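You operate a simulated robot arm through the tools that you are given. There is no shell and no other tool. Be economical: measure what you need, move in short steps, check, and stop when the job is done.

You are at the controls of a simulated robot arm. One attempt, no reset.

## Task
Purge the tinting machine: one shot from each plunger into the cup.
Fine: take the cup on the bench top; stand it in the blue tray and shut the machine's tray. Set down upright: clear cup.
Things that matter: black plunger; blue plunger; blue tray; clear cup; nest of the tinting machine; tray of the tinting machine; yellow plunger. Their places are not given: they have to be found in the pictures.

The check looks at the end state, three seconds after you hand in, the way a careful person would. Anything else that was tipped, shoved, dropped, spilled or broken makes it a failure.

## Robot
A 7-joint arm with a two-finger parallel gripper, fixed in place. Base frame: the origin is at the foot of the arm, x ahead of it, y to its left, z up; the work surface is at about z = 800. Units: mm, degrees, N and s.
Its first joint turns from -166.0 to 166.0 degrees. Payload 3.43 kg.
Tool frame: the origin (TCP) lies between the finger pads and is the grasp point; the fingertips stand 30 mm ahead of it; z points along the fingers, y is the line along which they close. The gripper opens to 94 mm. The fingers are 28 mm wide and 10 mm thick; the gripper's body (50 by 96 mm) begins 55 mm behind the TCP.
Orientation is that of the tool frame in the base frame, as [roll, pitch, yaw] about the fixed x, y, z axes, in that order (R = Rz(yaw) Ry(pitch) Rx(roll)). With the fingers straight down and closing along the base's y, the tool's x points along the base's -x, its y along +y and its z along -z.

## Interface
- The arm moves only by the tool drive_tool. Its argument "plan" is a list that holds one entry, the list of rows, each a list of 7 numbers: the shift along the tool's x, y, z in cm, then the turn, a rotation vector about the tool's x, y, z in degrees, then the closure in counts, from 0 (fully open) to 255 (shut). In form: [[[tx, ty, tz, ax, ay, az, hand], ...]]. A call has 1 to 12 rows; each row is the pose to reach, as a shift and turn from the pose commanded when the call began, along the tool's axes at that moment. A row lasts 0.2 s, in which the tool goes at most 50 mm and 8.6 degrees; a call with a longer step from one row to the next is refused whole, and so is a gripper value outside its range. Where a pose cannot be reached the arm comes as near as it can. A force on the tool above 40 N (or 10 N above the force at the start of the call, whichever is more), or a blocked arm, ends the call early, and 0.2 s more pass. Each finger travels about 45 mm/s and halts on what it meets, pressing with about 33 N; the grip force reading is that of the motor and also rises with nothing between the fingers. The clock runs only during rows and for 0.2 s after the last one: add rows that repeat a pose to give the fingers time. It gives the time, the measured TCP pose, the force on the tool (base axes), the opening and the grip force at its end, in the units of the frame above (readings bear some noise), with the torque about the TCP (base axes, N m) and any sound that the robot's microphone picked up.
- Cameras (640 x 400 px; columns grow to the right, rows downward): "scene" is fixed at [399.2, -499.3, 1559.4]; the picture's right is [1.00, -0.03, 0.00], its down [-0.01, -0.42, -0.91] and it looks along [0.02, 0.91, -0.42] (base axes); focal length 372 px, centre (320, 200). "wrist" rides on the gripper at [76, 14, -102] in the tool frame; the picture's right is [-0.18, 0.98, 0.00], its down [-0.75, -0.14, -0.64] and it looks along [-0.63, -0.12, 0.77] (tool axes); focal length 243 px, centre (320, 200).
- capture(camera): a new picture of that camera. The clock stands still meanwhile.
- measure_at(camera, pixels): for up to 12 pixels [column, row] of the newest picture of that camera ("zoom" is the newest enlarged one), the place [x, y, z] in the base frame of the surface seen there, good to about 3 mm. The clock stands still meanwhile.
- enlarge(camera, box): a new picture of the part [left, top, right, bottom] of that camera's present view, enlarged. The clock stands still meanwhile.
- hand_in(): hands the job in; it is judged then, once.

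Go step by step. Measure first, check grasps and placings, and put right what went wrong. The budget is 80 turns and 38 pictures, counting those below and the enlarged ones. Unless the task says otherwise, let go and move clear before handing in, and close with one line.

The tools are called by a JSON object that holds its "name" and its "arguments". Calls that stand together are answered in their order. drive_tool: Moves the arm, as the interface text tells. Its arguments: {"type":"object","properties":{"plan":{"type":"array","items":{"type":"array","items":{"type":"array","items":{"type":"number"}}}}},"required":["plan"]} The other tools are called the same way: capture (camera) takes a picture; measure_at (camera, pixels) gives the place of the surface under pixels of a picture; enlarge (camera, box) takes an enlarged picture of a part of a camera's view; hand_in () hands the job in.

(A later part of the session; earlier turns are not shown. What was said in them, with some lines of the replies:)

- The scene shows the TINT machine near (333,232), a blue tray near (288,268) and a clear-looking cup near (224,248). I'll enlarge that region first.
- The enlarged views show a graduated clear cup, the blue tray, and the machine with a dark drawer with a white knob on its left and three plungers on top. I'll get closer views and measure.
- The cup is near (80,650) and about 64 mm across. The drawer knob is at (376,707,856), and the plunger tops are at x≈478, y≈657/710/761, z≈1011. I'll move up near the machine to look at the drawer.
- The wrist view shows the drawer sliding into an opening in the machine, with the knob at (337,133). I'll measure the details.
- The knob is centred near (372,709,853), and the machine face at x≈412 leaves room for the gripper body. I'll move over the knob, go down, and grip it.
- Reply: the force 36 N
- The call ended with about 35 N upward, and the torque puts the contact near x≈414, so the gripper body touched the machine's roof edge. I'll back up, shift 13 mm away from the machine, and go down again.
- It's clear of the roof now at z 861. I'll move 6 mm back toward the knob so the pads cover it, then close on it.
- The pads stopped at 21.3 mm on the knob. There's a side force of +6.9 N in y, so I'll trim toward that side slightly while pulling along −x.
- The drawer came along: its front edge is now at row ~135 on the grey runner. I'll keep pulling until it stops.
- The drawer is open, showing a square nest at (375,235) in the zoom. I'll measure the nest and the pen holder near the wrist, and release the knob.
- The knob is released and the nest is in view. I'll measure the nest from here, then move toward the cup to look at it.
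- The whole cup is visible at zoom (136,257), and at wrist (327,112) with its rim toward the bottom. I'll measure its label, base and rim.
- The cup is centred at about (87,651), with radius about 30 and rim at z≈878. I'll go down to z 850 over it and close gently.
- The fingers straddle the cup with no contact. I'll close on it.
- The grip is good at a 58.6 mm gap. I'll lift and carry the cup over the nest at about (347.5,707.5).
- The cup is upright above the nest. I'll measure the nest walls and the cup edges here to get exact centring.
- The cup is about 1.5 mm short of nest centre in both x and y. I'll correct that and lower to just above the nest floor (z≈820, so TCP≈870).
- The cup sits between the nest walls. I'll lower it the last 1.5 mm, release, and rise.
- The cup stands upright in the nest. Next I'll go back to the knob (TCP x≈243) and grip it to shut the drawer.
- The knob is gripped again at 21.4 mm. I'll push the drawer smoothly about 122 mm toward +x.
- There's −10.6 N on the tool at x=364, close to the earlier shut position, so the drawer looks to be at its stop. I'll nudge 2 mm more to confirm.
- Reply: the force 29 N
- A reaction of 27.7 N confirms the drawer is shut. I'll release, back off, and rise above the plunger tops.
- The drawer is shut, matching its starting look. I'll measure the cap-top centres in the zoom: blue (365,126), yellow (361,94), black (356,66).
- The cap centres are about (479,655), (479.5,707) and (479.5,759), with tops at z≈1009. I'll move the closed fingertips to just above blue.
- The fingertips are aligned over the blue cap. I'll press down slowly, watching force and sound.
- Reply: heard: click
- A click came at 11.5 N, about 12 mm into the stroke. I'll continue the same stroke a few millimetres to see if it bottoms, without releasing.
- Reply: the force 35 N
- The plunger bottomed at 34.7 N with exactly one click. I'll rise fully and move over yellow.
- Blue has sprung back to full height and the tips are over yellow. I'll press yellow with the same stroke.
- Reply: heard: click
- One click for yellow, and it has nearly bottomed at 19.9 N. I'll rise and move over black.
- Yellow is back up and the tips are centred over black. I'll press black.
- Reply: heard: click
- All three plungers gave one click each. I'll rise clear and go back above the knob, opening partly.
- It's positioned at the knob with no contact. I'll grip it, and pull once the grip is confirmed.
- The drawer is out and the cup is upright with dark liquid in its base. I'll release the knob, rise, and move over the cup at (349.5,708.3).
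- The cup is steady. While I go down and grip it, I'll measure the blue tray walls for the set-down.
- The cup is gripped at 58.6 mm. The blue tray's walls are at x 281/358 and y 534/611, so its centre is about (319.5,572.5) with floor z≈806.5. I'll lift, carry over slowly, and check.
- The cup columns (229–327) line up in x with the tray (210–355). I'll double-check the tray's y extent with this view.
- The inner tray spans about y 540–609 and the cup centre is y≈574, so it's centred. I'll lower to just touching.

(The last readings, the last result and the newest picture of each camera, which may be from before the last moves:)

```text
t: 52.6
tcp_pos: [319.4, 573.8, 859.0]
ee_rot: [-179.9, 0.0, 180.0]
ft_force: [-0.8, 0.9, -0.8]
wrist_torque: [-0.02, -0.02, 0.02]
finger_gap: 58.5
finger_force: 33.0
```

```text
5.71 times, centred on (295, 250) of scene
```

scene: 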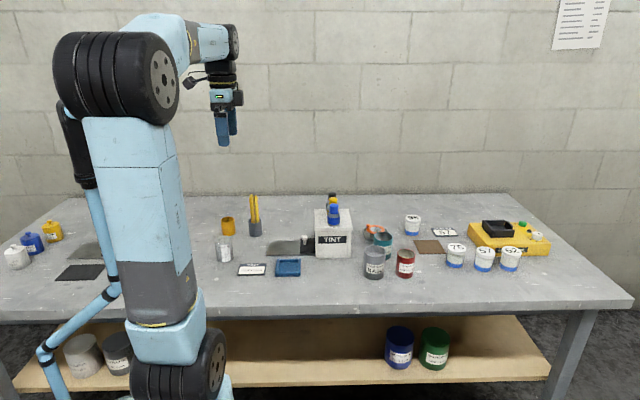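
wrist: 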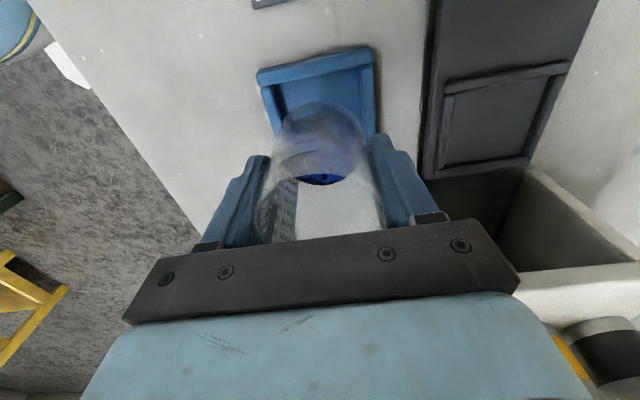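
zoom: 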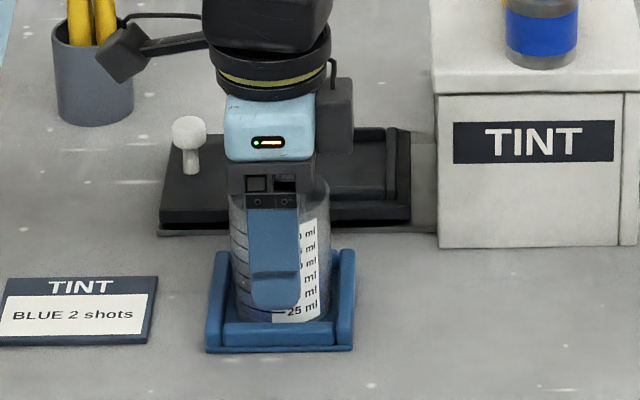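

The cup is inside the tray walls. I'll lower in small steps until it touches.

{"name": "drive_tool", "arguments": {"plan": [[[0, 0, 0.1, 0, 0, 0, 110], [0, 0, 0.2, 0, 0, 0, 110], [0, 0, 0.25, 0, 0, 0, 110]]]}}

```text
t: 53.4
tcp_pos: [319.9, 573.1, 857.5]
ee_rot: [180.0, 0.0, -180.0]
ft_force: [0.6, -1.2, 3.3]
wrist_torque: [-0.08, 0.0, 0.0]
finger_gap: 58.5
finger_force: 32.5
```

A 3.3 N upward force shows the cup touching the tray floor. I'll release and rise straight up.

{"name": "drive_tool", "arguments": {"plan": [[[0, 0, 0, 0, 0, 0, 85], [0, 0, 0, 0, 0, 0, 50], [0, 0, 0, 0, 0, 0, 10], [0, 0, 0, 0, 0, 0, 0], [0, 0, -2, 0, 0, 0, 0], [0, 0, -6, 0, 0, 0, 0], [0, 0, -10, 0, 0, 0, 0], [0, 0, -14, 0, 0, 0, 0], [0, 0, -16, 0, 0, 0, 0]]]}}

{"name": "enlarge", "arguments": {"camera": "scene", "box": [225, 185, 365, 285]}}

```text
t: 55.4
tcp_pos: [320.0, 574.8, 1017.0]
ee_rot: [179.9, 0.0, -180.0]
ft_force: [-0.3, -0.8, -0.8]
wrist_torque: [-0.02, -0.01, 0.02]
finger_gap: 94.2
finger_force: 0.0
```

```text
4.00 times, centred on (295, 235) of scene
```

zoom: 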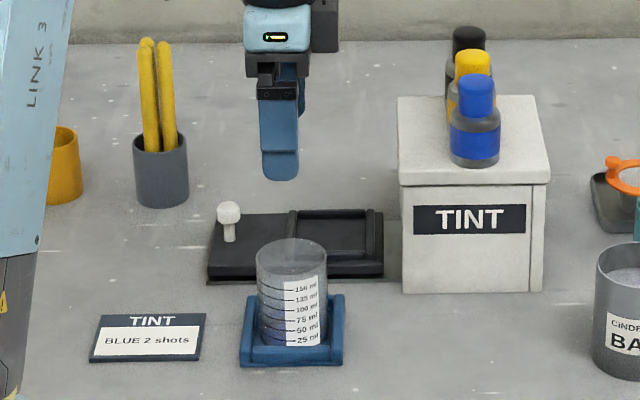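

The cup stands upright in the blue tray. I'll go to the knob and grip it to shut the drawer.

{"name": "drive_tool", "arguments": {"plan": [[[2, 3.5, 0, 0, 0, 0, 60], [4, 7, 0, 0, 0, 0, 120], [6, 10.5, 0, 0, 0, 0, 120], [7.6, 13.5, 0, 0, 0, 0, 120], [7.6, 13.5, 4.5, 0, 0, 0, 120], [7.6, 13.5, 9, 0, 0, 0, 120], [7.6, 13.5, 13, 0, 0, 0, 120], [7.6, 13.5, 15.7, 0, 0, 0, 120], [7.6, 13.5, 15.7, 0, 0, 0, 255], [7.6, 13.5, 15.7, 0, 0, 0, 255], [7.6, 13.5, 15.7, 0, 0, 0, 255]]]}}

```text
t: 57.8
tcp_pos: [242.3, 710.5, 858.2]
ee_rot: [179.9, 0.0, -180.0]
ft_force: [-0.1, 17.8, -5.7]
wrist_torque: [0.36, 0.09, 0.18]
finger_gap: 21.4
finger_force: 38.3
```

The knob is gripped at 21.4 mm. I'll push the drawer shut.

{"name": "drive_tool", "arguments": {"plan": [[[-0.5, 0.1, 0, 0, 0, 0, 255], [-1.5, 0.1, 0, 0, 0, 0, 255], [-2.7, 0.1, 0, 0, 0, 0, 255], [-3.9, 0.1, 0, 0, 0, 0, 255], [-5.1, 0.1, 0, 0, 0, 0, 255], [-6.3, 0.1, 0, 0, 0, 0, 255], [-7.5, 0.1, 0, 0, 0, 0, 255], [-8.7, 0.1, 0, 0, 0, 0, 255], [-9.9, 0.1, 0, 0, 0, 0, 255], [-11, 0.1, 0, 0, 0, 0, 255], [-11.8, 0.1, 0, 0, 0, 0, 255], [-12.2, 0.1, 0, 0, 0, 0, 255]]]}}

{"name": "drive_tool", "arguments": {"plan": [[[-0.15, 0, 0, 0, 0, 0, 255], [-0.3, 0, 0, 0, 0, 0, 255]]]}}

```text
t: 60.4
tcp_pos: [363.6, 709.2, 859.4]
ee_rot: [-179.9, -0.1, -179.9]
ft_force: [-14.6, 8.6, -6.8]
wrist_torque: [0.1, 0.12, 0.14]
finger_gap: 21.2
finger_force: 45.1
```

```text
t: 61.0
tcp_pos: [363.1, 709.6, 859.4]
ee_rot: [-179.8, -0.2, -179.9]
ft_force: [-40.3, 2.6, -7.7]
wrist_torque: [0.06, 0.91, 0.04]
finger_gap: 21.3
finger_force: 44.8
```

The drawer is at its stop with 40 N of reaction. I'll relax, release, and rise clear.

{"name": "drive_tool", "arguments": {"plan": [[[0.25, 0, 0, 0, 0, 0, 200], [0.25, 0, 0, 0, 0, 0, 120], [0.25, 0, 0, 0, 0, 0, 120], [0.8, 0, 0, 0, 0, 0, 120], [0.8, 0, -4, 0, 0, 0, 120], [0.8, 0, -8.5, 0, 0, 0, 120], [0.8, 0, -13, 0, 0, 0, 120], [0.8, 0, -17.5, 0, 0, 0, 120], [0.8, 0, -22, 0, 0, 0, 120]]]}}

{"name": "enlarge", "arguments": {"camera": "scene", "box": [205, 185, 365, 285]}}

{"name": "capture", "arguments": {"camera": "wrist"}}

```text
t: 63.0
tcp_pos: [362.1, 709.1, 1079.3]
ee_rot: [-180.0, -0.1, 179.9]
ft_force: [0.4, 0.5, -1.3]
wrist_torque: [-0.06, -0.03, -0.01]
finger_gap: 49.6
finger_force: 0.0
```

```text
4.00 times, centred on (285, 235) of scene
```

zoom: 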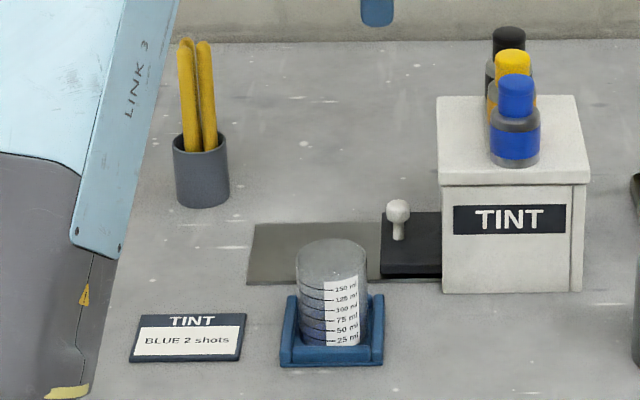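

```text
3 pictures are left
```

wrist: 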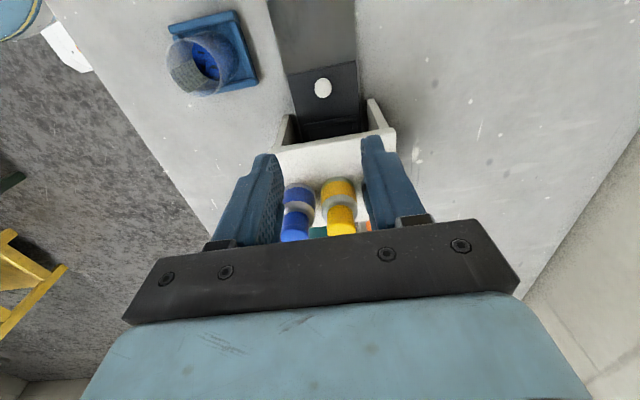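

The drawer is shut at its original position, the cup is upright in the blue tray, and nothing else has moved. I'll take one last look at the cup's contents.

{"name": "enlarge", "arguments": {"camera": "wrist", "box": [150, 0, 270, 110]}}

```text
3.64 times, centred on (210, 55) of wrist
```

zoom: 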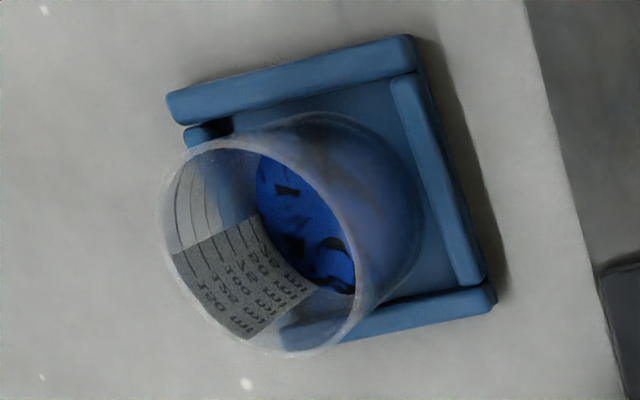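

The contents look blue with dark specks, and I see no obvious yellow. I'll use one close-up of the cup from the scene camera to check.

{"name": "enlarge", "arguments": {"camera": "scene", "box": [274, 242, 304, 276]}}

```text
11.76 times, centred on (289, 259) of scene
```

zoom: 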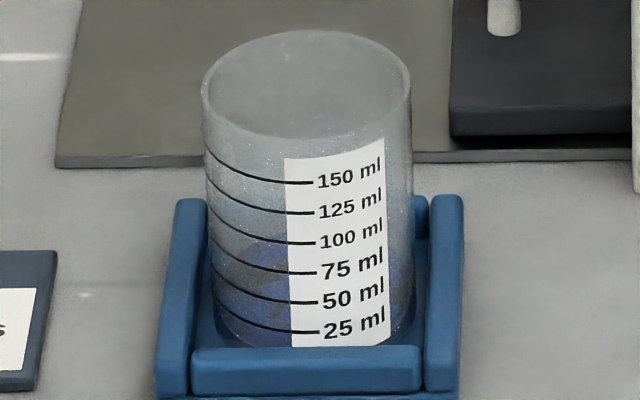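

The cup is upright in the tray, and each plunger gave exactly one click at the same depth with the drawer shut. I can't pick out separate colours in the cup, but pressing again would risk a second shot, so I'm handing in.

{"name": "hand_in", "arguments": {}}

```text
The job is handed in.
```

I gave each plunger (blue, yellow, black) one press into the cup with one click each, stood the cup upright in the blue tray and shut the machine's tray; I could only make out blue in the cup, so the yellow and black shots rest on the clicks.
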